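You operate a simulated robot arm through the tools that you are given. There is no shell and no other tool. Be economical: measure what you need, move in short steps, check, and stop when the job is done.

The job below is to be done with a simulated two-armed robot. You get a single attempt, and the scene is never put back.

TASK
Shim the square core flush with the shim that the gap card names.
Fine: slacken the core lever first, draw shim one out, and clamp again. Where these are worked on the way, their far stop is far enough and under half their travel is too little: core lever.

Only the result counts: the job must be done as asked and must still hold three seconds after the hand-in. Knocking over, shifting, dropping, spilling or breaking anything else fails it.

THE ROBOT
Two 7-joint arms with two-finger parallel grippers on one trunk that stands fixed in place. Base frame: the origin is at the foot of the trunk, x ahead of it, y to its left, z up. Units: mm, degrees, N and s.
The left shoulder is at [183, 171, 1081], the right one opposite. Payload 4.4 kg a hand.
Tool frame (each hand has its own): the origin (TCP) lies between the finger pads and is the grasp point; the fingertips stand 23 mm ahead of it; z points along the fingers, y is the line along which they close. The gripper opens to 94 mm. The fingers are 38 mm wide and 10 mm thick; the gripper's body (54 by 96 mm) begins 39 mm behind the TCP.
Orientation is told as [roll, pitch, yaw] about the base's x, y, z axes, in that order, counted from this pose: with the fingers straight down and closing along the base's y, the tool's x points along the base's -x, its y along +y and its z along -z.

THE INTERFACE
- The arms move only by the tool send_rows. It takes "left_series", "right_series" or both (then of equal length, played together; a hand with none holds still); each is a list of rows, each a list of 7 numbers: the turn, a rotation vector about the base's x, y, z in rad, then the shift along the base's x, y, z in mm, then the gripper command, from -1 (shut) to 1 (fully open), values between in proportion. In form: [[wx, wy, wz, tx, ty, tz, jaw], ...]. A call has 1 to 8 rows; each row is the pose to reach, as a shift and turn from the pose commanded when the call began. A row lasts 0.2 s, in which the tool goes at most 50 mm and 8.6 degrees; a call with a longer step from one row to the next is refused whole, and so is a gripper value outside its range. Where a pose cannot be reached the arm comes as near as it can. A force on the tool above 80 N (or 10 N above the force at the start of the call, whichever is more), or a blocked arm, ends the call early, and 0.2 s more pass. The fingers move at their own pace (about 72 mm/s each) and stop on an object; they squeeze with about 35 N. The grip force told is the motor's: it shows also when the fingers shut on nothing. Time passes only in rows, and 0.2 s behind the last, so rows that repeat a pose let the fingers close. The reply holds the time, the measured pose of the TCP, the force on the tool along the base axes, the opening and the grip force, in the units named above and with some noise, with the torque about the TCP (base axes, N m) and any sound that the robot's microphone picked up.
- Cameras (640 x 400 px; columns grow to the right, rows downward): "scene" is now at [322.9, -5.4, 1240.1]; the picture's right is [-0.05, -1.00, 0.00], its down [-0.30, 0.02, -0.95] and it looks along [0.95, -0.05, -0.30] (base axes); focal length 214 px, centre (320, 200). "left" rides on the left gripper at [86, -16, -74] in its tool frame; the picture's right is [0.18, 0.98, 0.00], its down [-0.58, 0.11, -0.81] and it looks along [-0.79, 0.15, 0.59] (tool axes); focal length 243 px, centre (320, 200). "right" rides on the right gripper at [86, 16, -75] in its tool frame; the picture's right is [-0.18, 0.98, 0.00], its down [-0.58, -0.11, -0.81] and it looks along [-0.79, -0.15, 0.59] (tool axes); focal length 243 px, centre (320, 200). There is no depth. A picture from a camera that has moved, and an enlarged one, comes with that camera's place and axes in the base frame and with its lens.
- get_image(camera): a new picture of that camera. It takes no simulated time.
- lift_body(by): slides the trunk up (or, below 0, down) by that many mm; the arms and the scene camera ride with it, the base frame stays. It gives what a move gives, with no picture.
- turn_head(pan, tilt): turns the head with the scene camera to pan (to the left, within 80 degrees either way) and tilt (down, from -29 to 69), counted from straight ahead of the robot. It gives what a move gives.
- close_up(camera, box): a new picture of the part [left, top, right, bottom] of that camera's present view, enlarged. It takes no simulated time.
- job_done(): hands the job in; it is judged then, once.

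Work in short steps. Places have to be worked out from the pictures, the camera data and where the tool is seen: move nearer, look again, correct. Check each grasp and each placing, and mend what went wrong. You have 120 turns and 86 pictures in all, those below and enlarged ones among them. Open the grippers and draw the arms clear of the work before you hand the job in, unless the task says otherwise; then end with one line.

The tools are called after ">>>" by a JSON object that holds its "name" and its "arguments". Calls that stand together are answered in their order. send_rows: Moves the arms, as the interface text tells. Its arguments: {"type":"object","properties":{"left_series":{"type":"array"},"right_series":{"type":"array"}},"required":[]} The other tools are called the same way: lift_body (by) slides the trunk up or down; turn_head (pan, tilt) turns the head that bears the scene camera; get_image (camera) takes a picture; close_up (camera, box) takes an enlarged picture of a part of a camera's view; job_done () hands the job in.

At the start:

```text
t: 0.0
left_eef_pos: [519.5, 322.8, 1207.7]
left_ee_rot: [0.0, -0.1, 0.0]
left_wrist_force: [-0.3, 0.1, -0.2]
left_torque: [0.01, 0.0, -0.02]
left_width: 93.9
left_grip_force: 0.1
right_eef_pos: [489.2, -200.0, 1151.2]
right_ee_rot: [0.1, -0.1, 0.1]
right_wrist_force: [-0.3, 0.4, 0.5]
right_torque: [0.02, 0.04, -0.03]
right_width: 94.1
right_grip_force: 0.0
trunk travel left (down, up): [-100.0, 288.0]
head pan, tilt: [-3.1, 17.4]
```

scene: 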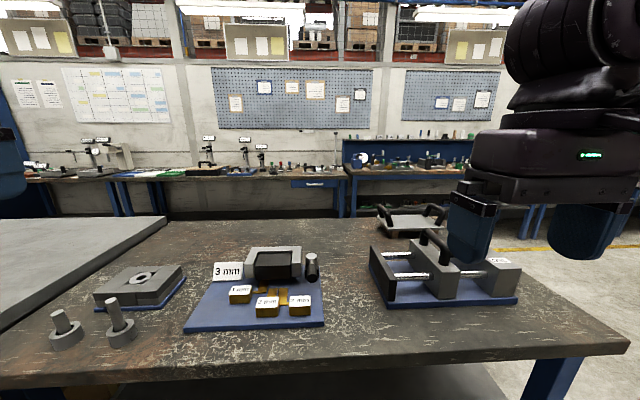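
right: 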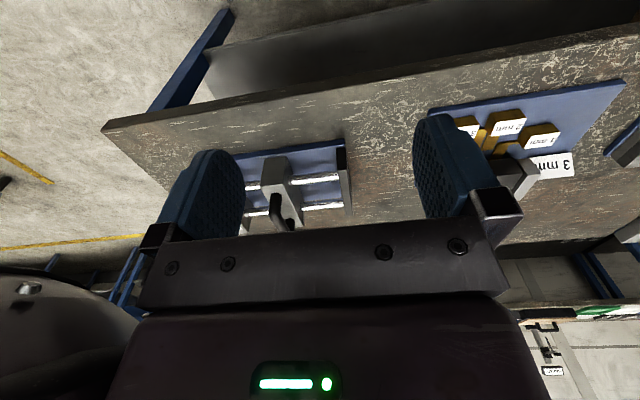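
left: 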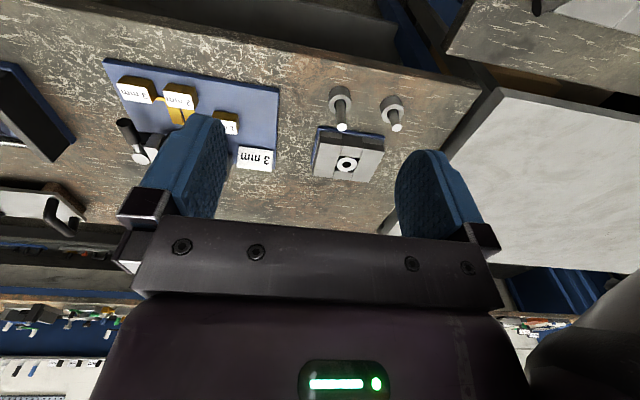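

The blue board with the "3 mm" gap card, tagged shims and the core is about straight ahead. I'll enlarge it.

>>> {"name": "close_up", "arguments": {"camera": "scene", "box": [170, 230, 350, 342]}}

>>> {"name": "close_up", "arguments": {"camera": "left", "box": [90, 50, 290, 175]}}

```text
3.56 times, centred on (260, 286) of scene
camera zoom: at [322.9, -5.4, 1240.1], right [-0.05, -1.0, 0.0], down [-0.3, 0.02, -0.95], along [0.95, -0.05, -0.3], focal length 763 px, centre (533, -106)
```

zoom: 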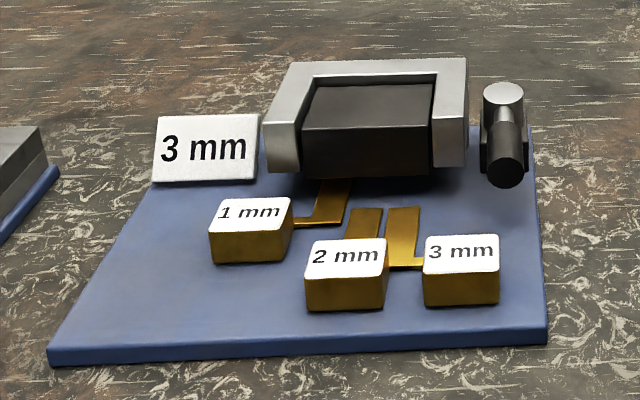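

```text
3.20 times, centred on (190, 112) of left
camera zoom: at [433.3, 305.8, 1282.1], right [-0.18, 0.98, 0.0], down [0.58, 0.11, 0.81], along [0.79, 0.15, -0.59], focal length 776 px, centre (736, 480)
```

zoom: 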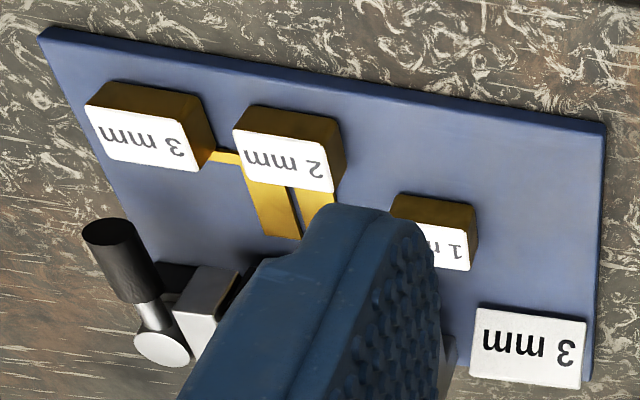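

Triangulating from the two pictures, the 3 mm tag is at about (729, 21, 867) and the 1 mm tag at about (776, 171). I'll look closer at the core, lever and shims.

>>> {"name": "close_up", "arguments": {"camera": "scene", "box": [225, 240, 325, 302]}}

>>> {"name": "close_up", "arguments": {"camera": "scene", "box": [225, 275, 325, 337]}}

>>> {"name": "close_up", "arguments": {"camera": "right", "box": [420, 70, 640, 207]}}

```text
6.40 times, centred on (275, 271) of scene
camera zoom: at [322.9, -5.4, 1240.1], right [-0.05, -1.0, 0.0], down [-0.3, 0.02, -0.95], along [0.95, -0.05, -0.3], focal length 1373 px, centre (608, -254)
```

zoom: 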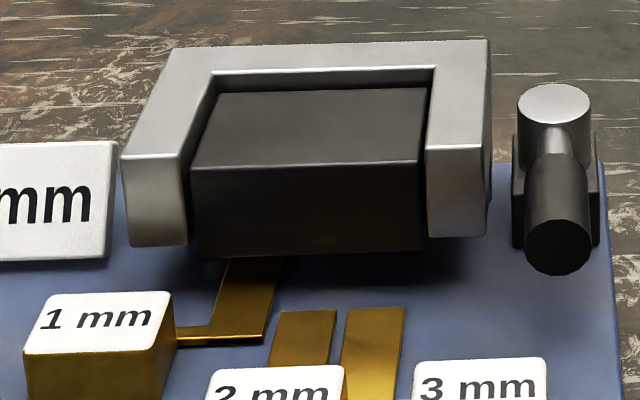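

```text
6.40 times, centred on (275, 306) of scene
camera zoom: at [322.9, -5.4, 1240.1], right [-0.05, -1.0, 0.0], down [-0.3, 0.02, -0.95], along [0.95, -0.05, -0.3], focal length 1373 px, centre (608, -478)
```

zoom: 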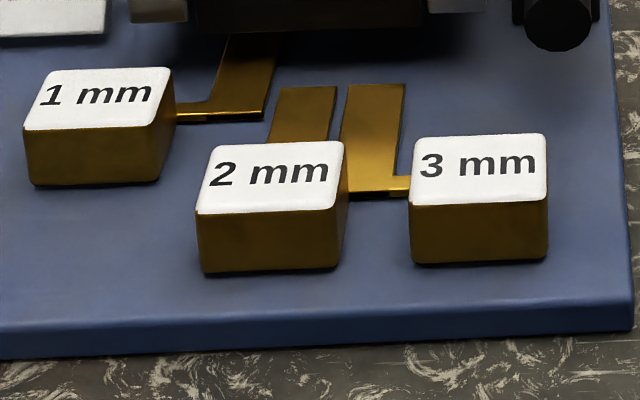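

```text
2.91 times, centred on (530, 138) of right
camera zoom: at [404.5, -183.7, 1226.0], right [0.18, 0.98, 0.0], down [0.58, -0.11, 0.81], along [0.79, -0.15, -0.59], focal length 706 px, centre (-291, 379)
```

zoom: 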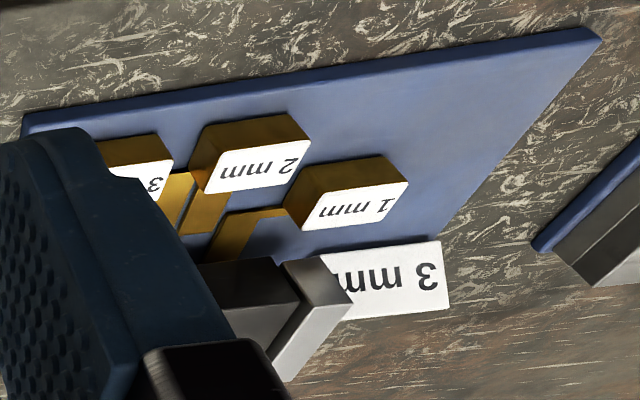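

The shims are L-shaped: a tagged block with a flat blade. The 3 mm block lies to the right of its blade and the 1 mm block to the left. I'll bring the left hand to the front left of the board, yawed right, so its camera can see under the core and the lever.

>>> {"name": "send_rows", "arguments": {"left_series": [[0, 0, -0.13, 20, -14, -33, 1], [0, 0, -0.26, 40, -27, -66, 1], [0, 0, -0.39, 60, -41, -98, 1], [0, 0, -0.52, 80, -55, -131, 1], [0, 0, -0.65, 100, -68, -164, 1], [0, 0, -0.78, 120, -82, -197, 1], [0, 0, -0.91, 140, -95, -230, 1], [0, 0, -1.04, 158, -109, -262, 1]]}}

>>> {"name": "get_image", "arguments": {"camera": "left"}}

>>> {"name": "get_image", "arguments": {"camera": "scene"}}

```text
t: 1.8
left_eef_pos: [677.5, 210.5, 943.5]
left_ee_rot: [0.0, -0.1, -59.7]
left_wrist_force: [0.2, -0.2, 0.8]
left_torque: [0.01, -0.02, 0.0]
left_width: 94.2
left_grip_force: 0.1
right_eef_pos: [492.3, -199.7, 1150.4]
right_ee_rot: [0.0, 0.1, 0.0]
right_wrist_force: [0.6, 0.5, 0.3]
right_torque: [0.01, 0.0, 0.01]
right_width: 93.8
right_grip_force: 0.0
trunk travel left (down, up): [-100.0, 288.0]
head pan, tilt: [-3.1, 17.4]
```

```text
77 pictures are left
camera left: at [618.5, 276.8, 1017.6], right [0.75, 0.66, 0.0], down [0.39, -0.45, 0.81], along [0.53, -0.61, -0.59], focal length 243 px, centre (320, 200)
```

left: 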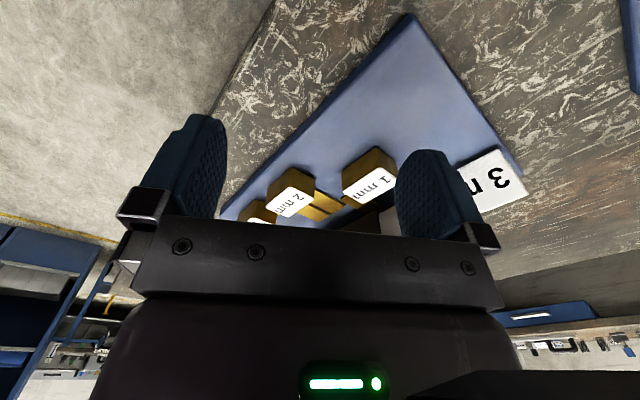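

```text
76 pictures are left
camera scene: at [323.8, -5.3, 1239.6], right [-0.05, -1.0, 0.0], down [-0.3, 0.02, -0.95], along [0.95, -0.05, -0.3], focal length 214 px, centre (320, 200)
```

scene: 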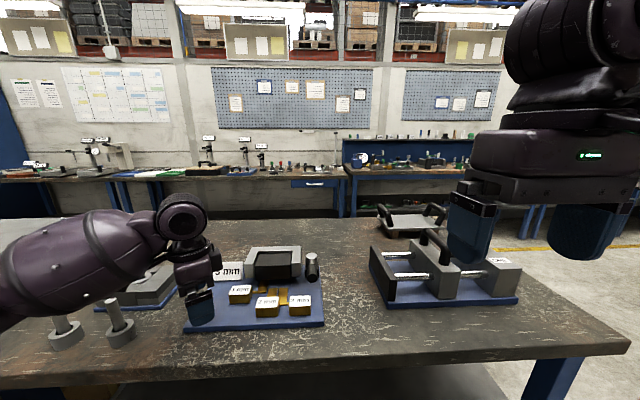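

The hand itself blocks most of this view. The scene camera is better, so I'll zoom on the underside of the core and on the lever.

>>> {"name": "close_up", "arguments": {"camera": "scene", "box": [240, 262, 288, 292]}}

>>> {"name": "close_up", "arguments": {"camera": "scene", "box": [284, 246, 332, 276]}}

```text
13.33 times, centred on (264, 277) of scene
camera zoom: at [323.8, -5.3, 1239.6], right [-0.05, -1.0, 0.0], down [-0.3, 0.02, -0.95], along [0.95, -0.05, -0.3], focal length 2860 px, centre (1067, -827)
```

zoom: 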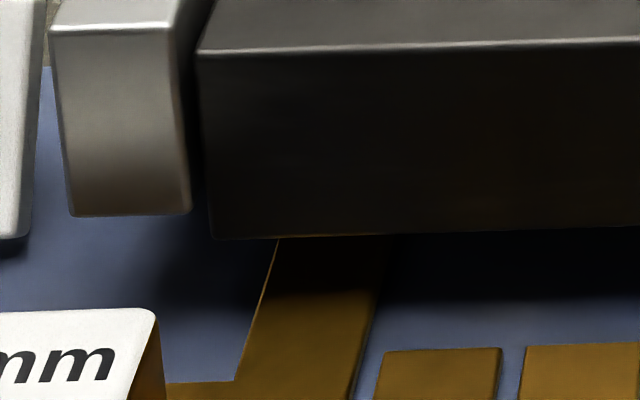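

```text
13.33 times, centred on (308, 261) of scene
camera zoom: at [323.8, -5.3, 1239.6], right [-0.05, -1.0, 0.0], down [-0.3, 0.02, -0.95], along [0.95, -0.05, -0.3], focal length 2860 px, centre (480, -613)
```

zoom: 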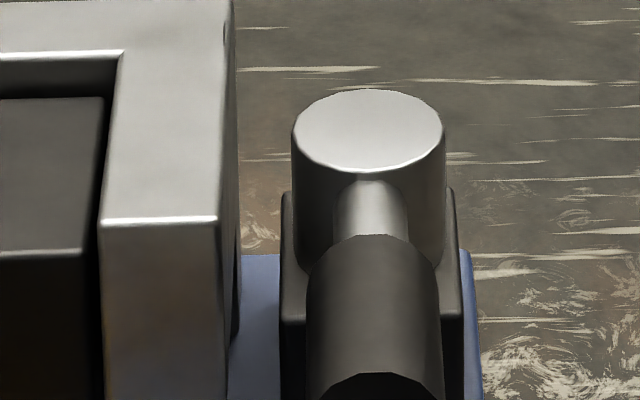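

There is a dark gap under the core that I need to see from lower down. I'll turn the left hand back and tilt it so its camera looks almost level at the core from the front.

>>> {"name": "send_rows", "arguments": {"left_series": [[0, 0, 0.13, 0, -20, 10, 1], [0, 0, 0.26, 0, -40, 20, 1], [0, 0, 0.39, 0, -60, 20, 1], [0, 0, 0.52, 0, -80, 20, 1], [0, 0, 0.65, 0, -100, 20, 1], [0, 0, 0.78, 0, -120, 20, 1], [0, 0, 0.91, -5, -140, 20, 1], [0, 0, 1.04, -7, -150, 20, 1]]}}

>>> {"name": "send_rows", "arguments": {"left_series": [[0, -0.13, 0, 0, 0, -5, 1], [0, -0.26, 0, 0, 0, -10, 1], [0, -0.39, 0, 0, 0, -20, 1], [0, -0.52, 0, 0, 0, -30, 1]]}}

>>> {"name": "get_image", "arguments": {"camera": "left"}}

```text
t: 3.6
left_eef_pos: [669.6, 61.6, 965.2]
left_ee_rot: [0.0, 0.1, 0.1]
left_wrist_force: [0.1, -0.5, -0.8]
left_torque: [0.03, 0.01, -0.04]
left_width: 94.0
left_grip_force: 0.0
right_eef_pos: [490.8, -200.8, 1150.8]
right_ee_rot: [0.0, -0.1, 0.0]
right_wrist_force: [0.2, -1.0, -0.9]
right_torque: [0.0, 0.01, -0.02]
right_width: 94.2
right_grip_force: 0.0
trunk travel left (down, up): [-100.0, 288.0]
head pan, tilt: [-3.1, 17.4]
```

```text
t: 4.6
left_eef_pos: [671.5, 64.2, 935.7]
left_ee_rot: [-0.1, -29.9, 0.1]
left_wrist_force: [0.7, -0.3, 0.4]
left_torque: [-0.01, -0.02, 0.0]
left_width: 94.2
left_grip_force: 0.0
right_eef_pos: [490.5, -200.2, 1150.6]
right_ee_rot: [0.0, 0.2, 0.0]
right_wrist_force: [1.1, -0.1, 0.2]
right_torque: [0.04, 0.02, -0.01]
right_width: 94.1
right_grip_force: 0.1
trunk travel left (down, up): [-100.0, 288.0]
head pan, tilt: [-3.1, 17.4]
```

```text
73 pictures are left
camera left: at [558.8, 46.5, 957.4], right [-0.16, 0.98, -0.09], down [0.1, 0.11, 0.99], along [0.98, 0.15, -0.12], focal length 243 px, centre (320, 200)
```

left: 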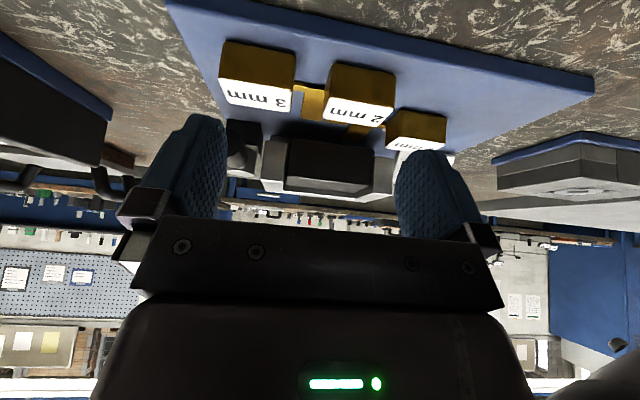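

Now I have a good low frontal view, upside down. I'll enlarge it.

>>> {"name": "close_up", "arguments": {"camera": "left", "box": [220, 105, 420, 215]}}

>>> {"name": "close_up", "arguments": {"camera": "left", "box": [260, 100, 350, 156]}}

```text
3.20 times, centred on (320, 160) of left
camera zoom: at [558.8, 46.5, 957.4], right [-0.16, 0.98, -0.09], down [0.1, 0.11, 0.99], along [0.98, 0.15, -0.12], focal length 776 px, centre (320, 328)
```

zoom: 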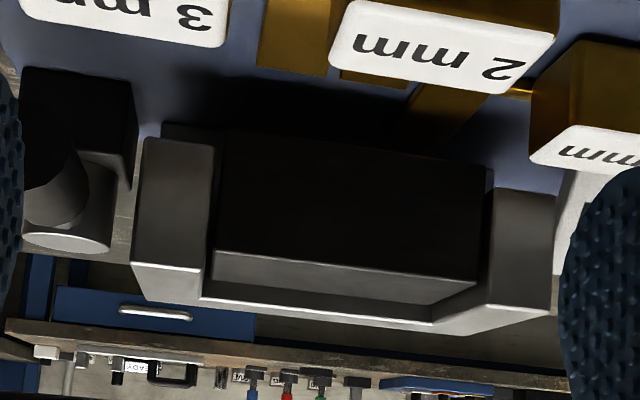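

```text
7.11 times, centred on (305, 128) of left
camera zoom: at [558.8, 46.5, 957.4], right [-0.16, 0.98, -0.09], down [0.1, 0.11, 0.99], along [0.98, 0.15, -0.12], focal length 1725 px, centre (427, 712)
```

zoom: 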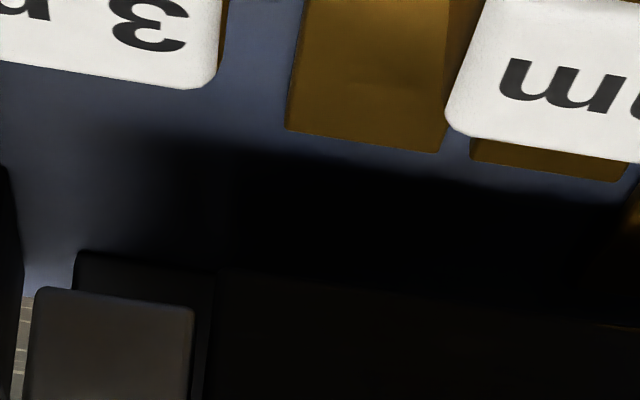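

Triangulated positions: board top z≈842, core front face x≈820, core top z≈903, core y 48–142 and its bottom edge at z≈859. Shim blades lie on the board, with the 3 mm blade at y 56–80 and its tip at x≈805. I need a lower look under the core.

>>> {"name": "send_rows", "arguments": {"left_series": [[0, -0.09, 0, 15, 3, 0, 1], [0, -0.18, 0, 30, 6, -10, 1], [0, -0.26, 0, 45, 9, -18, 1], [0, -0.26, 0, 55, 11, -27, 1]]}}

>>> {"name": "close_up", "arguments": {"camera": "left", "box": [200, 0, 440, 150]}}

```text
t: 5.6
left_eef_pos: [727.0, 73.1, 907.0]
left_ee_rot: [0.1, -44.8, 0.1]
left_wrist_force: [0.2, 0.1, -0.5]
left_torque: [-0.01, 0.01, 0.01]
left_width: 94.1
left_grip_force: 0.2
right_eef_pos: [490.6, -201.3, 1150.0]
right_ee_rot: [0.0, 0.1, 0.0]
right_wrist_force: [0.4, 0.5, 0.5]
right_torque: [0.0, 0.0, -0.01]
right_width: 94.0
right_grip_force: 0.1
trunk travel left (down, up): [-100.0, 288.0]
head pan, tilt: [-3.1, 17.4]
```

```text
2.67 times, centred on (320, 75) of left
camera zoom: at [612.8, 56.5, 899.4], right [-0.13, 0.98, -0.13], down [-0.15, 0.11, 0.98], along [0.98, 0.15, 0.14], focal length 647 px, centre (320, 533)
```

zoom: 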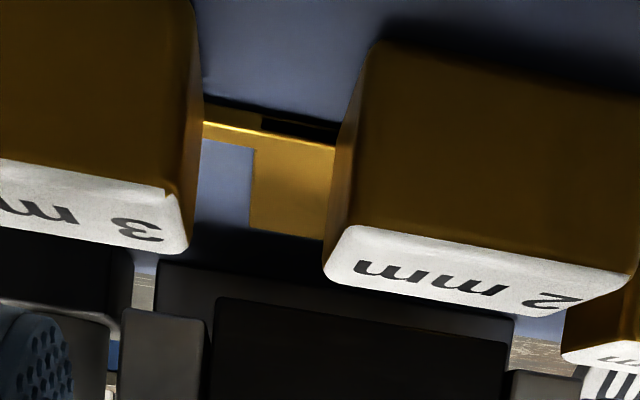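

There is a plinth between the board and the core. I'll enlarge this area more.

>>> {"name": "close_up", "arguments": {"camera": "left", "box": [250, 80, 330, 130]}}

>>> {"name": "close_up", "arguments": {"camera": "left", "box": [320, 90, 440, 165]}}

```text
8.00 times, centred on (290, 105) of left
camera zoom: at [612.8, 56.5, 899.4], right [-0.13, 0.98, -0.13], down [-0.15, 0.11, 0.98], along [0.98, 0.15, 0.14], focal length 1941 px, centre (560, 960)
```

zoom: 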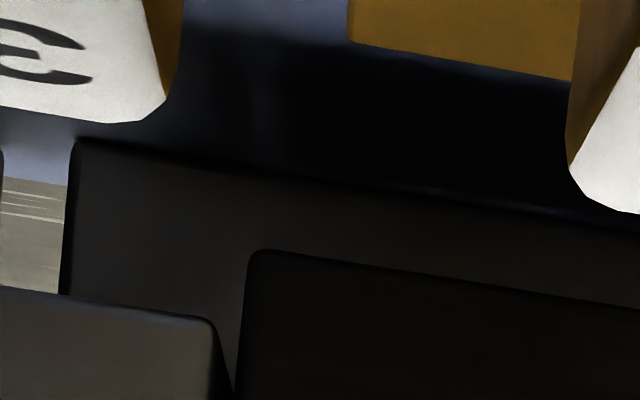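

```text
5.33 times, centred on (380, 128) of left
camera zoom: at [612.8, 56.5, 899.4], right [-0.13, 0.98, -0.13], down [-0.15, 0.11, 0.98], along [0.98, 0.15, 0.14], focal length 1294 px, centre (0, 587)
```

zoom: 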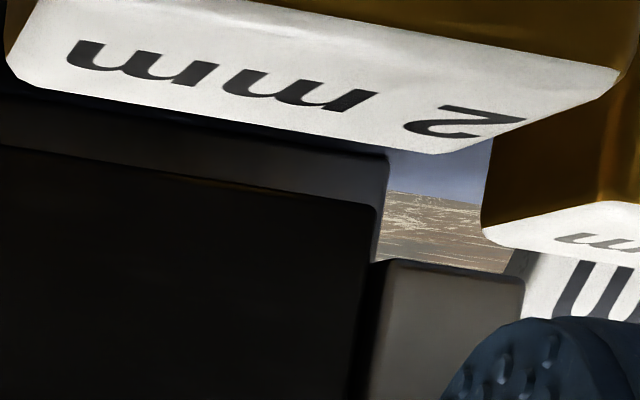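

The dark plate is a low plinth whose front is at x≈868, and the core overhangs it. To see where the 1 mm blade ends, I'll shift the camera in line with it, at y≈130.

>>> {"name": "send_rows", "arguments": {"left_series": [[0, 0, 0, -5, 37, 4, 1], [0, 0, 0, -10, 74, 8, 1]]}}

>>> {"name": "close_up", "arguments": {"camera": "left", "box": [200, 0, 440, 150]}}

>>> {"name": "close_up", "arguments": {"camera": "left", "box": [240, 60, 320, 110]}}

```text
t: 6.2
left_eef_pos: [716.2, 146.2, 914.9]
left_ee_rot: [0.0, -44.8, 0.1]
left_wrist_force: [0.6, 0.1, -0.2]
left_torque: [0.0, -0.01, -0.02]
left_width: 93.9
left_grip_force: 0.0
right_eef_pos: [490.7, -200.0, 1150.3]
right_ee_rot: [-0.1, 0.0, -0.1]
right_wrist_force: [-0.2, 0.0, 0.1]
right_torque: [0.01, -0.04, 0.01]
right_width: 94.1
right_grip_force: 0.0
trunk travel left (down, up): [-100.0, 288.0]
head pan, tilt: [-3.1, 17.4]
```

```text
2.67 times, centred on (320, 75) of left
camera zoom: at [601.6, 130.8, 908.0], right [-0.13, 0.98, -0.13], down [-0.15, 0.11, 0.98], along [0.98, 0.15, 0.14], focal length 647 px, centre (320, 533)
```

zoom: 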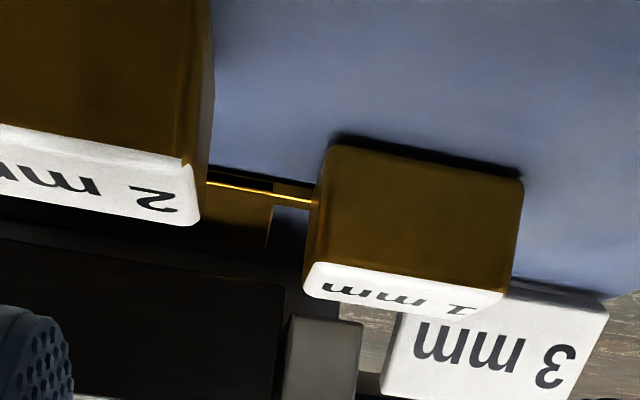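

```text
8.00 times, centred on (280, 85) of left
camera zoom: at [601.6, 130.8, 908.0], right [-0.13, 0.98, -0.13], down [-0.15, 0.11, 0.98], along [0.98, 0.15, 0.14], focal length 1941 px, centre (640, 1120)
```

zoom: 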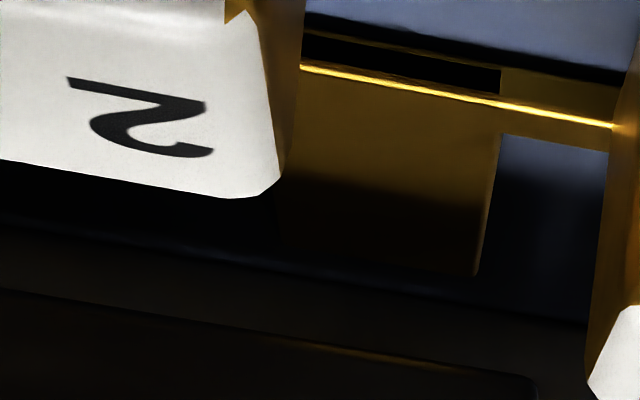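

The lever hub is at about (875, -9), with a horizontal grip pointing at the robot. The grip end is at about (793, -9, 882) and the grip is about 27 mm thick. The frame blocks a left swing, so slackening is most likely a swing to the right (counterclockwise). I'll draw the left hand clear and bring the right hand above the grip end.

>>> {"name": "send_rows", "arguments": {"left_series": [[0, 0, 0, -10, 5, 40, 1], [0, 0.13, 0, -30, 25, 60, 1], [0, 0.26, 0, -50, 50, 80, 1], [0, 0.39, 0, -70, 80, 90, 1], [0, 0.52, 0, -90, 110, 100, 1], [0, 0.65, 0, -110, 140, 110, 1], [0, 0.78, 0, -130, 170, 120, 1], [0, 0.78, 0, -140, 190, 120, 1]], "right_series": [[0, 0, 0, 37, 23, -18, 1], [0, 0, 0, 75, 47, -36, 0.7], [0, 0, 0, 112, 71, -54, 0.4], [0, 0, 0, 150, 94, -72, 0.1], [0, 0, 0, 188, 118, -90, 0], [0, 0, 0, 225, 142, -108, 0], [0, 0, 0, 263, 166, -126, 0], [0, 0, 0, 300, 189, -144, 0]]}}

>>> {"name": "get_image", "arguments": {"camera": "scene"}}

>>> {"name": "get_image", "arguments": {"camera": "right"}}

```text
t: 8.0
left_eef_pos: [577.3, 337.1, 1033.2]
left_ee_rot: [0.1, 0.1, 0.0]
left_wrist_force: [-0.6, 1.2, -0.4]
left_torque: [0.03, 0.01, 0.02]
left_width: 94.2
left_grip_force: 0.1
right_eef_pos: [790.4, -11.0, 1004.9]
right_ee_rot: [-0.1, 0.1, 0.0]
right_wrist_force: [-0.6, -0.8, -0.7]
right_torque: [0.0, 0.02, 0.0]
right_width: 47.0
right_grip_force: 0.1
trunk travel left (down, up): [-100.0, 288.0]
head pan, tilt: [-3.1, 17.4]
```

```text
65 pictures are left
camera scene: at [323.1, -5.4, 1240.0], right [-0.05, -1.0, 0.0], down [-0.3, 0.02, -0.95], along [0.95, -0.05, -0.3], focal length 214 px, centre (320, 200)
```

scene: 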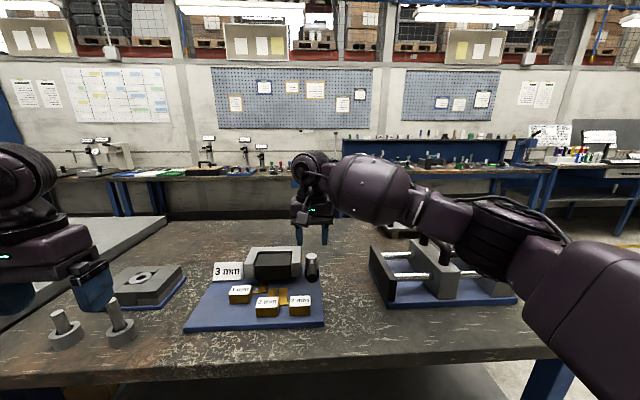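

```text
64 pictures are left
camera right: at [703.7, 5.1, 1079.9], right [0.18, 0.98, 0.0], down [0.58, -0.11, 0.81], along [0.79, -0.15, -0.59], focal length 243 px, centre (320, 200)
```

right: 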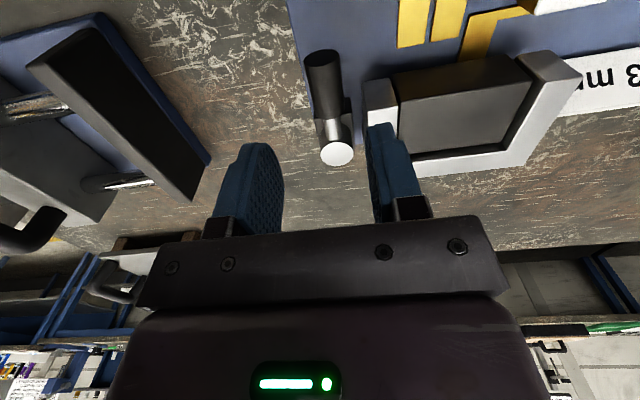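

The grip runs from x≈780 to 835 at y≈-10, and the fingers straddle it. I'll descend to z≈884.

>>> {"name": "send_rows", "arguments": {"right_series": [[0, 0, 0, 0, 0, -40, 0], [0, 0, 0, 0, 0, -80, 0], [0, 0, 0, 0, 0, -105, 0], [0, 0, 0, 0, 0, -120, 0]]}}

>>> {"name": "close_up", "arguments": {"camera": "scene", "box": [225, 215, 345, 290]}}

```text
t: 9.0
left_eef_pos: [579.3, 338.1, 1032.6]
left_ee_rot: [0.1, 0.0, 0.1]
left_wrist_force: [0.3, 0.0, -0.2]
left_torque: [0.01, 0.02, -0.01]
left_width: 93.9
left_grip_force: 0.1
right_eef_pos: [791.3, -11.7, 886.1]
right_ee_rot: [-0.1, 0.0, 0.0]
right_wrist_force: [-0.1, 0.1, 0.1]
right_torque: [0.0, 0.02, 0.03]
right_width: 46.9
right_grip_force: 0.0
trunk travel left (down, up): [-100.0, 288.0]
head pan, tilt: [-3.1, 17.4]
```

```text
5.33 times, centred on (285, 252) of scene
camera zoom: at [323.1, -5.3, 1240.0], right [-0.05, -1.0, 0.0], down [-0.3, 0.02, -0.95], along [0.95, -0.05, -0.3], focal length 1144 px, centre (507, -80)
```

zoom: 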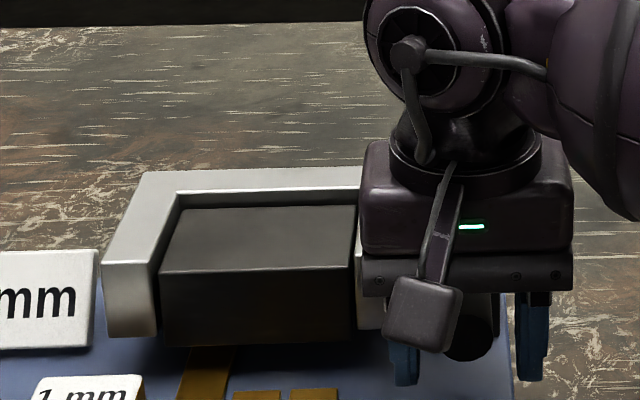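

The fingers straddle the grip. I'll narrow them to about 32 mm and swing the lever right along its arc, 24° to begin with.

>>> {"name": "send_rows", "arguments": {"right_series": [[0, 0, 0, 0, 0, 0, -0.32], [0, 0, 0, 0, 0, 0, -0.32], [0, 0, 0.14, 0.8, -11.7, 0, -0.32], [0, 0, 0.28, 3.3, -23.2, 0, -0.32], [0, 0, 0.42, 7.3, -34.3, 0, -0.32]]}}

>>> {"name": "get_image", "arguments": {"camera": "right"}}

```text
t: 10.2
left_eef_pos: [577.5, 337.4, 1034.0]
left_ee_rot: [0.0, 0.0, 0.0]
left_wrist_force: [0.5, -0.5, -0.8]
left_torque: [-0.03, 0.03, 0.03]
left_width: 93.9
left_grip_force: 0.1
right_eef_pos: [797.8, -44.8, 886.4]
right_ee_rot: [-0.1, 0.0, 24.2]
right_wrist_force: [-0.9, 1.2, 0.8]
right_torque: [0.0, -0.01, -0.03]
right_width: 32.7
right_grip_force: 1.4
trunk travel left (down, up): [-100.0, 288.0]
head pan, tilt: [-3.1, 17.4]
```

```text
62 pictures are left
camera right: at [712.4, -64.9, 962.4], right [-0.24, 0.97, 0.0], down [0.58, 0.14, 0.81], along [0.78, 0.19, -0.59], focal length 243 px, centre (320, 200)
```

right: 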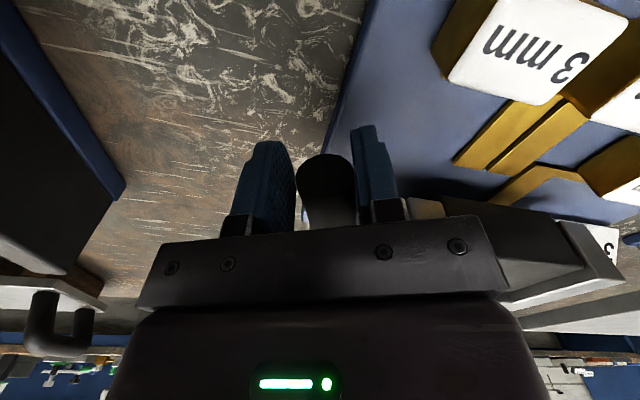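

The lever follows freely. I'll continue the arc and watch for the stop.

>>> {"name": "send_rows", "arguments": {"right_series": [[0, 0, 0.14, 5.5, -10.3, 0, -0.32], [0, 0, 0.28, 12.4, -19.8, 0, -0.32], [0, 0, 0.42, 20.7, -28.3, 0, -0.32], [0, 0, 0.56, 29.9, -35.5, 0, -0.32], [0, 0, 0.7, 40.1, -41.3, 0, -0.32]]}}

>>> {"name": "get_image", "arguments": {"camera": "right"}}

>>> {"name": "close_up", "arguments": {"camera": "scene", "box": [225, 215, 385, 315]}}

```text
t: 11.4
left_eef_pos: [577.9, 337.6, 1032.7]
left_ee_rot: [0.0, -0.1, 0.1]
left_wrist_force: [0.8, -0.2, -0.4]
left_torque: [0.01, -0.01, 0.05]
left_width: 93.9
left_grip_force: 0.2
right_eef_pos: [813.4, -70.1, 886.7]
right_ee_rot: [0.0, 0.1, 44.1]
right_wrist_force: [-0.8, 0.6, 0.0]
right_torque: [-0.03, -0.01, -0.02]
right_width: 32.8
right_grip_force: 1.2
right hand out of reach, approached as far as the arm can: row 3, 4, 5
trunk travel left (down, up): [-100.0, 288.0]
head pan, tilt: [-3.1, 17.4]
```

```text
61 pictures are left
camera right: at [740.6, -118.3, 962.3], right [-0.55, 0.83, 0.0], down [0.49, 0.33, 0.81], along [0.67, 0.45, -0.59], focal length 243 px, centre (320, 200)
```

right: 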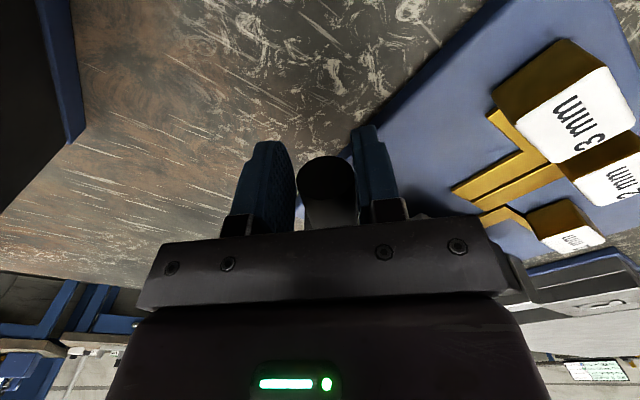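

```text
4.00 times, centred on (305, 265) of scene
camera zoom: at [322.8, -5.4, 1240.1], right [-0.05, -1.0, 0.0], down [-0.3, 0.02, -0.95], along [0.95, -0.05, -0.3], focal length 858 px, centre (380, -60)
```

zoom: 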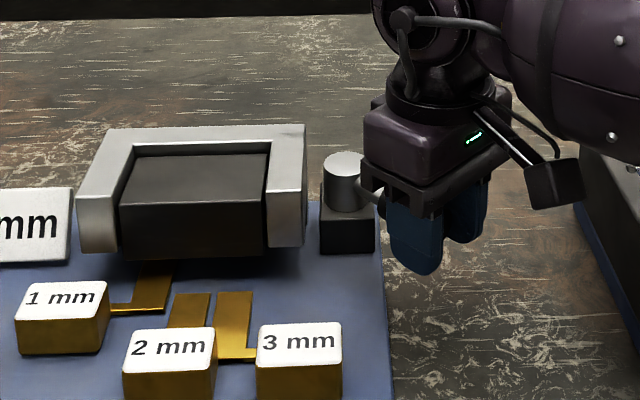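

The hand's yaw runs out near 44° and the lever hasn't hit a stop yet. I'll open the fingers somewhat and see where the commanded pose stands, before pushing on with a fixed yaw.

>>> {"name": "send_rows", "arguments": {"right_series": [[0, 0, -0.1, 0, 0, 0, 0.3], [0, 0, -0.1, 0, 0, 0, 0.3]]}}

```text
t: 12.0
left_eef_pos: [578.6, 336.6, 1033.7]
left_ee_rot: [0.0, 0.0, 0.0]
left_wrist_force: [-0.1, -0.4, -0.5]
left_torque: [0.0, -0.02, 0.02]
left_width: 94.0
left_grip_force: 0.1
right_eef_pos: [812.5, -69.8, 886.7]
right_ee_rot: [0.0, -0.1, 38.4]
right_wrist_force: [0.0, -1.1, 0.2]
right_torque: [0.01, 0.01, -0.01]
right_width: 61.1
right_grip_force: 0.1
trunk travel left (down, up): [-100.0, 288.0]
head pan, tilt: [-3.1, 17.4]
```

The commanded pose was clipped to what the arm reached, so I can work from here. I'll push on with the trailing finger at a fixed yaw, in small steps.

>>> {"name": "send_rows", "arguments": {"right_series": [[0, 0, 0, 12, -8, 0, 0.3], [0, 0, 0, 23, -12, 0, 0.3], [0, 0, 0, 31, -15, 0, 0.3], [0, 0, 0, 38, -17.5, 0, 0.3]]}}

>>> {"name": "close_up", "arguments": {"camera": "scene", "box": [265, 205, 425, 305]}}

>>> {"name": "get_image", "arguments": {"camera": "right"}}

```text
t: 13.0
left_eef_pos: [578.0, 338.0, 1034.2]
left_ee_rot: [0.0, 0.0, 0.0]
left_wrist_force: [-0.4, 0.2, -0.4]
left_torque: [0.0, 0.04, 0.01]
left_width: 93.8
left_grip_force: 0.1
right_eef_pos: [845.6, -83.7, 886.4]
right_ee_rot: [0.0, 0.0, 38.4]
right_wrist_force: [-3.5, 1.5, 1.2]
right_torque: [0.07, 0.01, 0.09]
right_width: 62.3
right_grip_force: 1.6
right hand out of reach, approached as far as the arm can: row 4
trunk travel left (down, up): [-100.0, 288.0]
head pan, tilt: [-3.1, 17.4]
```

```text
4.00 times, centred on (345, 255) of scene
camera zoom: at [322.6, -5.3, 1240.2], right [-0.05, -1.0, 0.0], down [-0.3, 0.02, -0.95], along [0.95, -0.05, -0.3], focal length 858 px, centre (220, -20)
```

zoom: 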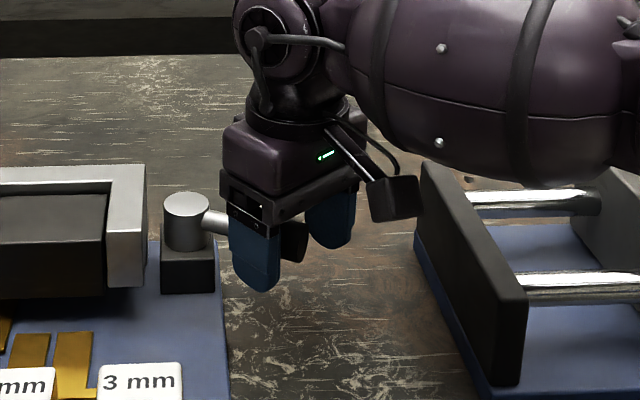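

```text
58 pictures are left
camera right: at [767.8, -125.8, 961.4], right [-0.47, 0.88, 0.0], down [0.52, 0.28, 0.81], along [0.71, 0.38, -0.59], focal length 243 px, centre (320, 200)
```

right: 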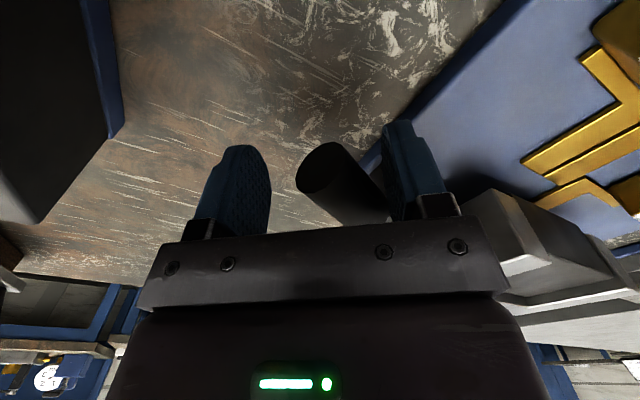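

The arm limits this direction when yawed, and the lever is at about 58°. I'll lift out, straighten the hand, close the fingers into a stick and push the grip forward from behind.

>>> {"name": "send_rows", "arguments": {"right_series": [[0, 0, 0, 0, 0, 30, 0.5], [0, 0, -0.08, 0, 0, 60, 0.5], [0, 0, -0.2, -15, 3, 60, 0], [0, 0, -0.33, -30, 6, 60, -0.5], [0, 0, -0.46, -45, 9, 60, -1], [0, 0, -0.58, -60, 12, 60, -1], [0, 0, -0.67, -62, 12, 40, -1], [0, 0, -0.67, -62, 12, 0, -1]]}}

>>> {"name": "get_image", "arguments": {"camera": "right"}}

```text
t: 14.8
left_eef_pos: [579.0, 337.6, 1032.2]
left_ee_rot: [-0.1, 0.1, -0.1]
left_wrist_force: [0.4, 0.1, -0.3]
left_torque: [0.02, 0.02, 0.01]
left_width: 94.2
left_grip_force: 0.2
right_eef_pos: [782.6, -72.3, 882.2]
right_ee_rot: [0.0, 0.2, -0.1]
right_wrist_force: [-0.1, -0.5, -0.4]
right_torque: [0.01, -0.01, -0.02]
right_width: 0.1
right_grip_force: 34.7
trunk travel left (down, up): [-100.0, 288.0]
head pan, tilt: [-3.1, 17.4]
```

```text
57 pictures are left
camera right: at [696.5, -56.6, 958.2], right [0.19, 0.98, 0.0], down [0.58, -0.11, 0.8], along [0.79, -0.15, -0.59], focal length 243 px, centre (320, 200)
```

right: 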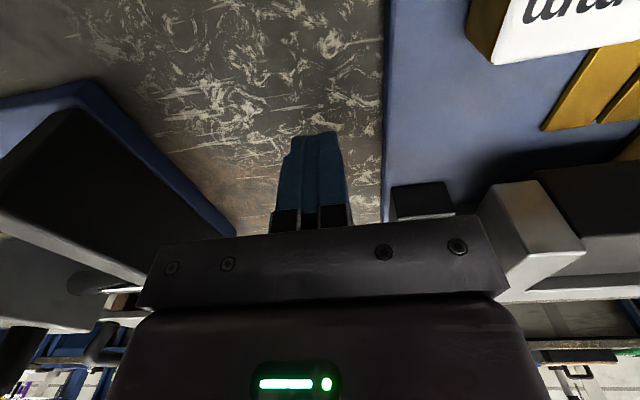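

The stick is behind the grip. I'll push forward in small steps and watch the force for the stop.

>>> {"name": "send_rows", "arguments": {"right_series": [[0, 0, 0, 20, 0, 0, -1], [0, 0, 0, 28, 0, 0, -1], [0, 0, 0, 36, 0, 0, -1], [0, 0, 0, 42, 0, 0, -1], [0, 0, 0, 48, 0, 0, -1], [0, 0, 0, 54, 0, 0, -1]]}}

>>> {"name": "close_up", "arguments": {"camera": "scene", "box": [265, 205, 425, 305]}}

```text
t: 15.9
left_eef_pos: [574.1, 336.7, 1036.8]
left_ee_rot: [0.0, -0.4, 0.0]
left_wrist_force: [0.4, 0.0, -0.4]
left_torque: [0.01, 0.02, -0.02]
left_width: 94.0
left_grip_force: 0.1
right_eef_pos: [815.9, -72.4, 885.9]
right_ee_rot: [-0.4, 1.3, 0.4]
right_wrist_force: [-42.0, -3.4, 6.6]
right_torque: [-0.12, -0.24, -0.61]
right_width: 0.0
right_grip_force: 35.1
trunk travel left (down, up): [-100.0, 288.0]
head pan, tilt: [-3.1, 17.4]
stopped in row 5 (right hand): the force on the tool passed its limit at 88 N (the readings are from after the stop); the commanded pose is now the measured one
```

```text
4.00 times, centred on (345, 255) of scene
camera zoom: at [318.0, -5.4, 1241.9], right [-0.05, -1.0, 0.0], down [-0.29, 0.02, -0.96], along [0.95, -0.05, -0.29], focal length 858 px, centre (220, -20)
```

zoom: 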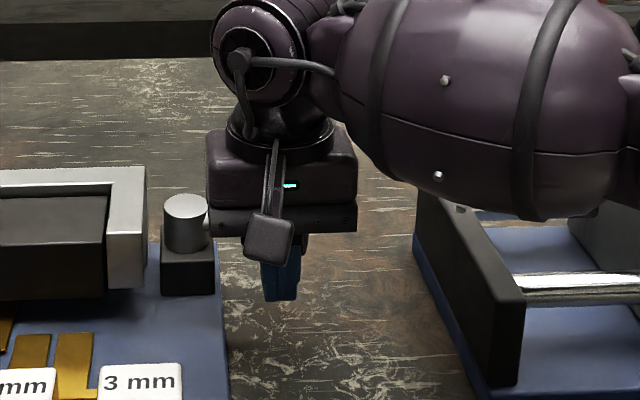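

It met a hard stop at about 68° of lever angle, which is its far stop. I'll back off, lift the right hand away and check the lever and core.

>>> {"name": "send_rows", "arguments": {"right_series": [[0, 0, 0, -15, 0, 0, -1], [0, 0, 0, -35, 0, 20, -1], [0, 0, 0, -55, -20, 60, -1], [0, 0, 0, -85, -50, 80, -1], [0, 0, 0, -115, -85, 95, -1], [0, 0, 0, -140, -120, 105, -1]]}}

>>> {"name": "close_up", "arguments": {"camera": "scene", "box": [205, 230, 365, 330]}}

```text
t: 17.3
left_eef_pos: [577.7, 336.3, 1033.9]
left_ee_rot: [0.0, -0.1, 0.1]
left_wrist_force: [-0.2, -0.4, 0.1]
left_torque: [0.02, -0.02, 0.0]
left_width: 94.0
left_grip_force: 0.1
right_eef_pos: [681.0, -192.9, 986.3]
right_ee_rot: [-0.4, 1.1, 0.2]
right_wrist_force: [0.7, -0.4, 0.3]
right_torque: [-0.01, 0.03, 0.0]
right_width: 0.0
right_grip_force: 35.2
trunk travel left (down, up): [-100.0, 288.0]
head pan, tilt: [-3.1, 17.4]
```

```text
4.00 times, centred on (285, 280) of scene
camera zoom: at [322.4, -5.5, 1240.4], right [-0.05, -1.0, 0.0], down [-0.3, 0.02, -0.95], along [0.95, -0.05, -0.3], focal length 858 px, centre (460, -120)
```

zoom: 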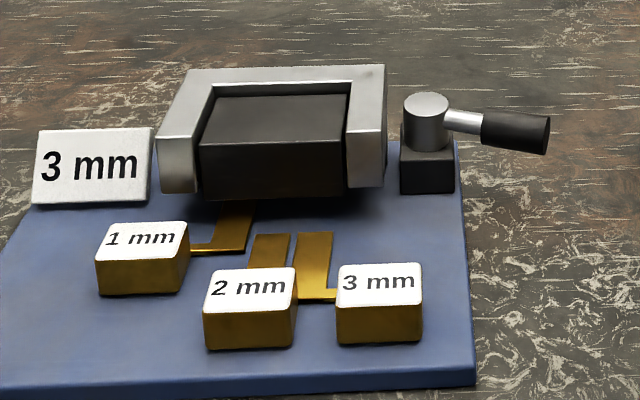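

The lever now points right at about 70°, so the core is slack. Next I bring the left hand above the 1 mm block, centred at about (775, 169).

>>> {"name": "send_rows", "arguments": {"left_series": [[0, 0, 0, 33, -28, -17, 0.8], [0, 0, 0, 66, -56, -34, 0.5], [0, 0, 0, 99, -84, -51, 0.5], [0, 0, 0, 132, -112, -69, 0.5], [0, 0, 0, 165, -140, -87, 0.5], [0, 0, 0, 196, -167, -104, 0.5], [0, 0, 0, 196, -167, -130, 0.5]]}}

>>> {"name": "get_image", "arguments": {"camera": "left"}}

>>> {"name": "close_up", "arguments": {"camera": "scene", "box": [185, 230, 345, 330]}}

```text
t: 18.9
left_eef_pos: [775.7, 167.4, 901.7]
left_ee_rot: [0.0, 0.0, 0.1]
left_wrist_force: [0.4, -0.6, -0.2]
left_torque: [0.01, 0.01, 0.0]
left_width: 70.5
left_grip_force: 0.0
right_eef_pos: [682.2, -192.2, 984.9]
right_ee_rot: [-0.4, 1.1, 0.2]
right_wrist_force: [0.4, -0.9, -0.5]
right_torque: [0.01, -0.01, -0.01]
right_width: 0.0
right_grip_force: 34.8
trunk travel left (down, up): [-100.0, 288.0]
head pan, tilt: [-3.1, 17.4]
```

```text
54 pictures are left
camera left: at [687.9, 151.7, 976.8], right [-0.19, 0.98, 0.0], down [0.58, 0.11, 0.81], along [0.79, 0.15, -0.59], focal length 243 px, centre (320, 200)
```

left: 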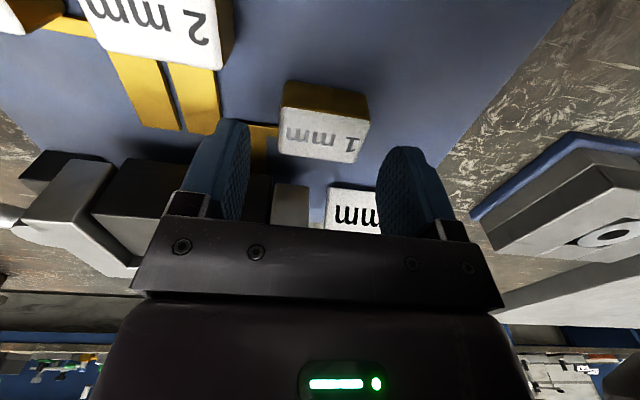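

```text
4.00 times, centred on (265, 280) of scene
camera zoom: at [323.5, -5.7, 1239.8], right [-0.05, -1.0, 0.0], down [-0.3, 0.02, -0.95], along [0.95, -0.05, -0.3], focal length 858 px, centre (540, -120)
```

zoom: 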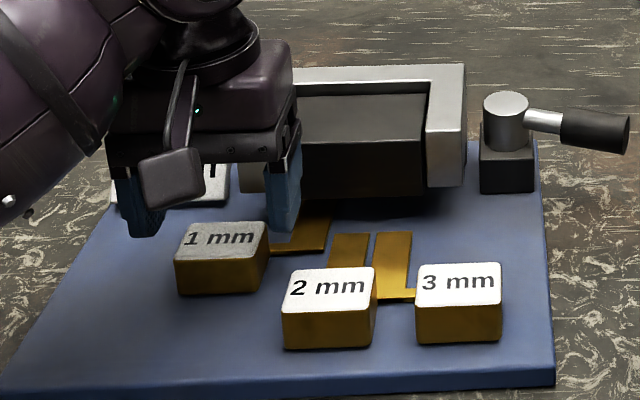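

The 1 mm tag centre works out at about (777, 170), in line with the hand. I'll descend to z 872 and close on the block.

>>> {"name": "send_rows", "arguments": {"left_series": [[0, 0, 0, 0, 2, -15, 0.5], [0, 0, 0, 0, 2, -30, 0.5], [0, 0, 0, 0, 2, -30, -1], [0, 0, 0, 0, 2, -30, -1], [0, 0, 0, 0, 2, -30, -1]]}}

>>> {"name": "close_up", "arguments": {"camera": "scene", "box": [185, 230, 345, 330]}}

```text
t: 20.1
left_eef_pos: [774.2, 170.8, 871.0]
left_ee_rot: [-0.1, 0.1, -0.1]
left_wrist_force: [-1.5, -14.5, -7.4]
left_torque: [-0.27, -1.23, 0.07]
left_width: 49.8
left_grip_force: 45.2
right_eef_pos: [681.1, -192.7, 985.9]
right_ee_rot: [-0.3, 1.2, 0.2]
right_wrist_force: [-0.3, 0.1, 0.3]
right_torque: [0.02, 0.02, 0.01]
right_width: 0.0
right_grip_force: 35.2
trunk travel left (down, up): [-100.0, 288.0]
head pan, tilt: [-3.1, 17.4]
```

```text
4.00 times, centred on (265, 280) of scene
camera zoom: at [323.3, -6.5, 1239.8], right [-0.05, -1.0, 0.0], down [-0.3, 0.02, -0.95], along [0.95, -0.05, -0.3], focal length 858 px, centre (540, -120)
```

zoom: 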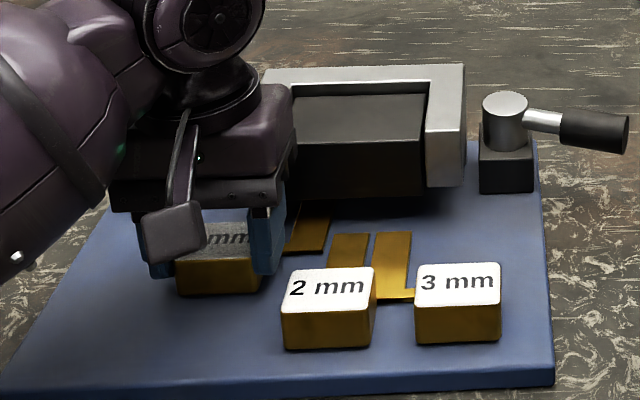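

The block is gripped at 49.8 mm, with a little side load. I'll ease y by 1.5 mm and draw back gently, reading the forces.

>>> {"name": "send_rows", "arguments": {"left_series": [[0, 0, 0, 0, -1.5, 0.5, -1], [0, 0, 0, -3, -1.5, 0.5, -1], [0, 0, 0, -7, -1.5, 0.5, -1], [0, 0, 0, -12, -1.5, 0.5, -1]]}}

>>> {"name": "close_up", "arguments": {"camera": "scene", "box": [205, 230, 325, 305]}}

```text
t: 21.1
left_eef_pos: [763.5, 169.7, 870.7]
left_ee_rot: [0.0, 0.1, 0.0]
left_wrist_force: [1.7, -13.9, -14.2]
left_torque: [-0.08, -0.64, -0.22]
left_width: 49.7
left_grip_force: 44.8
right_eef_pos: [681.8, -192.6, 985.9]
right_ee_rot: [-0.3, 1.2, 0.2]
right_wrist_force: [-0.1, 0.0, 1.1]
right_torque: [0.03, -0.02, -0.01]
right_width: 0.0
right_grip_force: 35.3
trunk travel left (down, up): [-100.0, 288.0]
head pan, tilt: [-3.1, 17.4]
```

```text
5.33 times, centred on (265, 268) of scene
camera zoom: at [324.3, -6.3, 1239.5], right [-0.05, -1.0, 0.0], down [-0.3, 0.02, -0.95], along [0.95, -0.05, -0.3], focal length 1144 px, centre (613, -160)
```

zoom: 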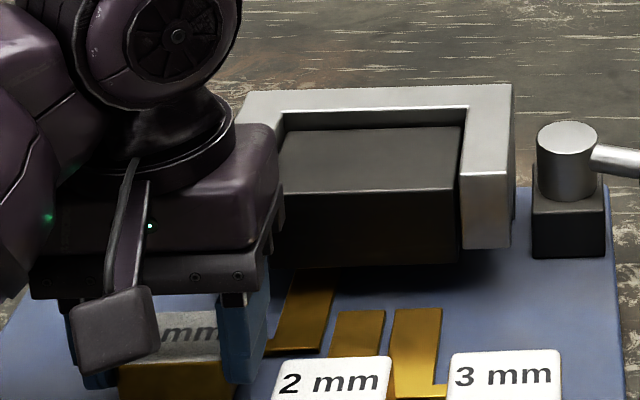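

The shim slides out freely. I'll draw it a further 26 mm so the blade clears the core and stays behind the 2 mm block, then check.

>>> {"name": "send_rows", "arguments": {"left_series": [[0, 0, 0, -9, 0, 0.5, -1], [0, 0, 0, -18, 0, 0.5, -1], [0, 0, 0, -25, 0, 0.5, -1], [0, 0, 0, -25, 0, 0.5, -1]]}}

>>> {"name": "close_up", "arguments": {"camera": "scene", "box": [205, 230, 325, 305]}}

```text
t: 22.1
left_eef_pos: [737.9, 169.4, 871.3]
left_ee_rot: [0.1, 0.3, 0.0]
left_wrist_force: [-1.6, -20.8, -28.5]
left_torque: [-0.12, -0.57, 0.03]
left_width: 49.8
left_grip_force: 45.0
right_eef_pos: [683.1, -191.7, 984.2]
right_ee_rot: [-0.2, 1.3, 0.3]
right_wrist_force: [1.1, 0.1, 0.5]
right_torque: [0.0, 0.01, -0.02]
right_width: 0.0
right_grip_force: 35.2
trunk travel left (down, up): [-100.0, 288.0]
head pan, tilt: [-3.1, 17.4]
```

```text
5.33 times, centred on (265, 268) of scene
camera zoom: at [325.3, -6.6, 1239.0], right [-0.05, -1.0, 0.0], down [-0.3, 0.02, -0.95], along [0.95, -0.05, -0.3], focal length 1144 px, centre (613, -160)
```

zoom: 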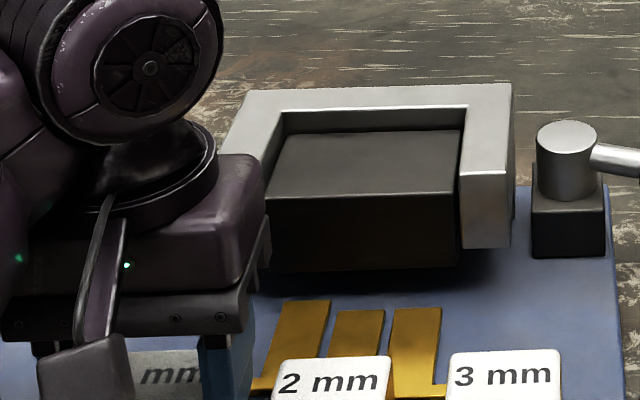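

The blade is nearly out from under the core, but the load on the hand is growing (-21 N in y, -28 N in z). I'll lower by 1 mm and nudge y to learn what holds it.

>>> {"name": "send_rows", "arguments": {"left_series": [[0, 0, 0, 0, 0, -1, -1], [0, 0, 0, 0, 0, -1, -1]]}}

>>> {"name": "send_rows", "arguments": {"left_series": [[0, 0, 0, 0, -2, 0, -1], [0, 0, 0, 0, -2, 0, -1]]}}

```text
t: 22.7
left_eef_pos: [738.1, 170.1, 872.1]
left_ee_rot: [0.1, 0.3, 0.0]
left_wrist_force: [-1.5, -19.9, -26.3]
left_torque: [-0.06, 0.94, 0.0]
left_width: 49.7
left_grip_force: 44.8
right_eef_pos: [683.3, -193.5, 984.2]
right_ee_rot: [-0.3, 1.3, 0.3]
right_wrist_force: [0.1, -0.5, 0.0]
right_torque: [0.0, -0.02, -0.01]
right_width: 0.1
right_grip_force: 35.4
trunk travel left (down, up): [-100.0, 288.0]
head pan, tilt: [-3.1, 17.4]
```

```text
t: 23.3
left_eef_pos: [738.9, 169.9, 870.7]
left_ee_rot: [0.1, 0.3, 0.0]
left_wrist_force: [-2.1, -6.3, -26.2]
left_torque: [0.0, 0.56, -0.73]
left_width: 49.6
left_grip_force: 44.9
right_eef_pos: [682.8, -193.5, 985.1]
right_ee_rot: [-0.4, 1.3, 0.2]
right_wrist_force: [-0.5, -0.4, 1.2]
right_torque: [-0.03, -0.01, -0.01]
right_width: 0.0
right_grip_force: 35.1
trunk travel left (down, up): [-100.0, 288.0]
head pan, tilt: [-3.1, 17.4]
```

The y load eases when I move -y. I'll lower 2 mm more to see how the vertical load responds.

>>> {"name": "send_rows", "arguments": {"left_series": [[0, 0, 0, 0, -0.8, -2, -1], [0, 0, 0, 0, -0.8, -2, -1]]}}

>>> {"name": "close_up", "arguments": {"camera": "scene", "box": [185, 260, 305, 335]}}

```text
t: 23.9
left_eef_pos: [737.2, 169.9, 872.5]
left_ee_rot: [0.1, 0.0, 0.3]
left_wrist_force: [0.5, 8.9, -15.9]
left_torque: [0.3, 1.24, -0.6]
left_width: 49.7
left_grip_force: 45.2
right_eef_pos: [682.7, -193.2, 986.3]
right_ee_rot: [-0.4, 1.2, 0.2]
right_wrist_force: [0.1, 0.5, -0.4]
right_torque: [-0.03, -0.01, 0.01]
right_width: 0.0
right_grip_force: 34.7
trunk travel left (down, up): [-100.0, 288.0]
head pan, tilt: [-3.1, 17.4]
```

```text
5.33 times, centred on (245, 298) of scene
camera zoom: at [324.1, -4.5, 1239.9], right [-0.05, -1.0, 0.0], down [-0.3, 0.02, -0.95], along [0.95, -0.05, -0.3], focal length 1144 px, centre (720, -320)
```

zoom: 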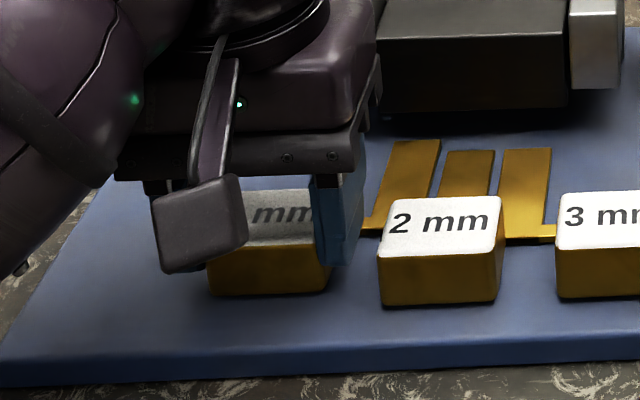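

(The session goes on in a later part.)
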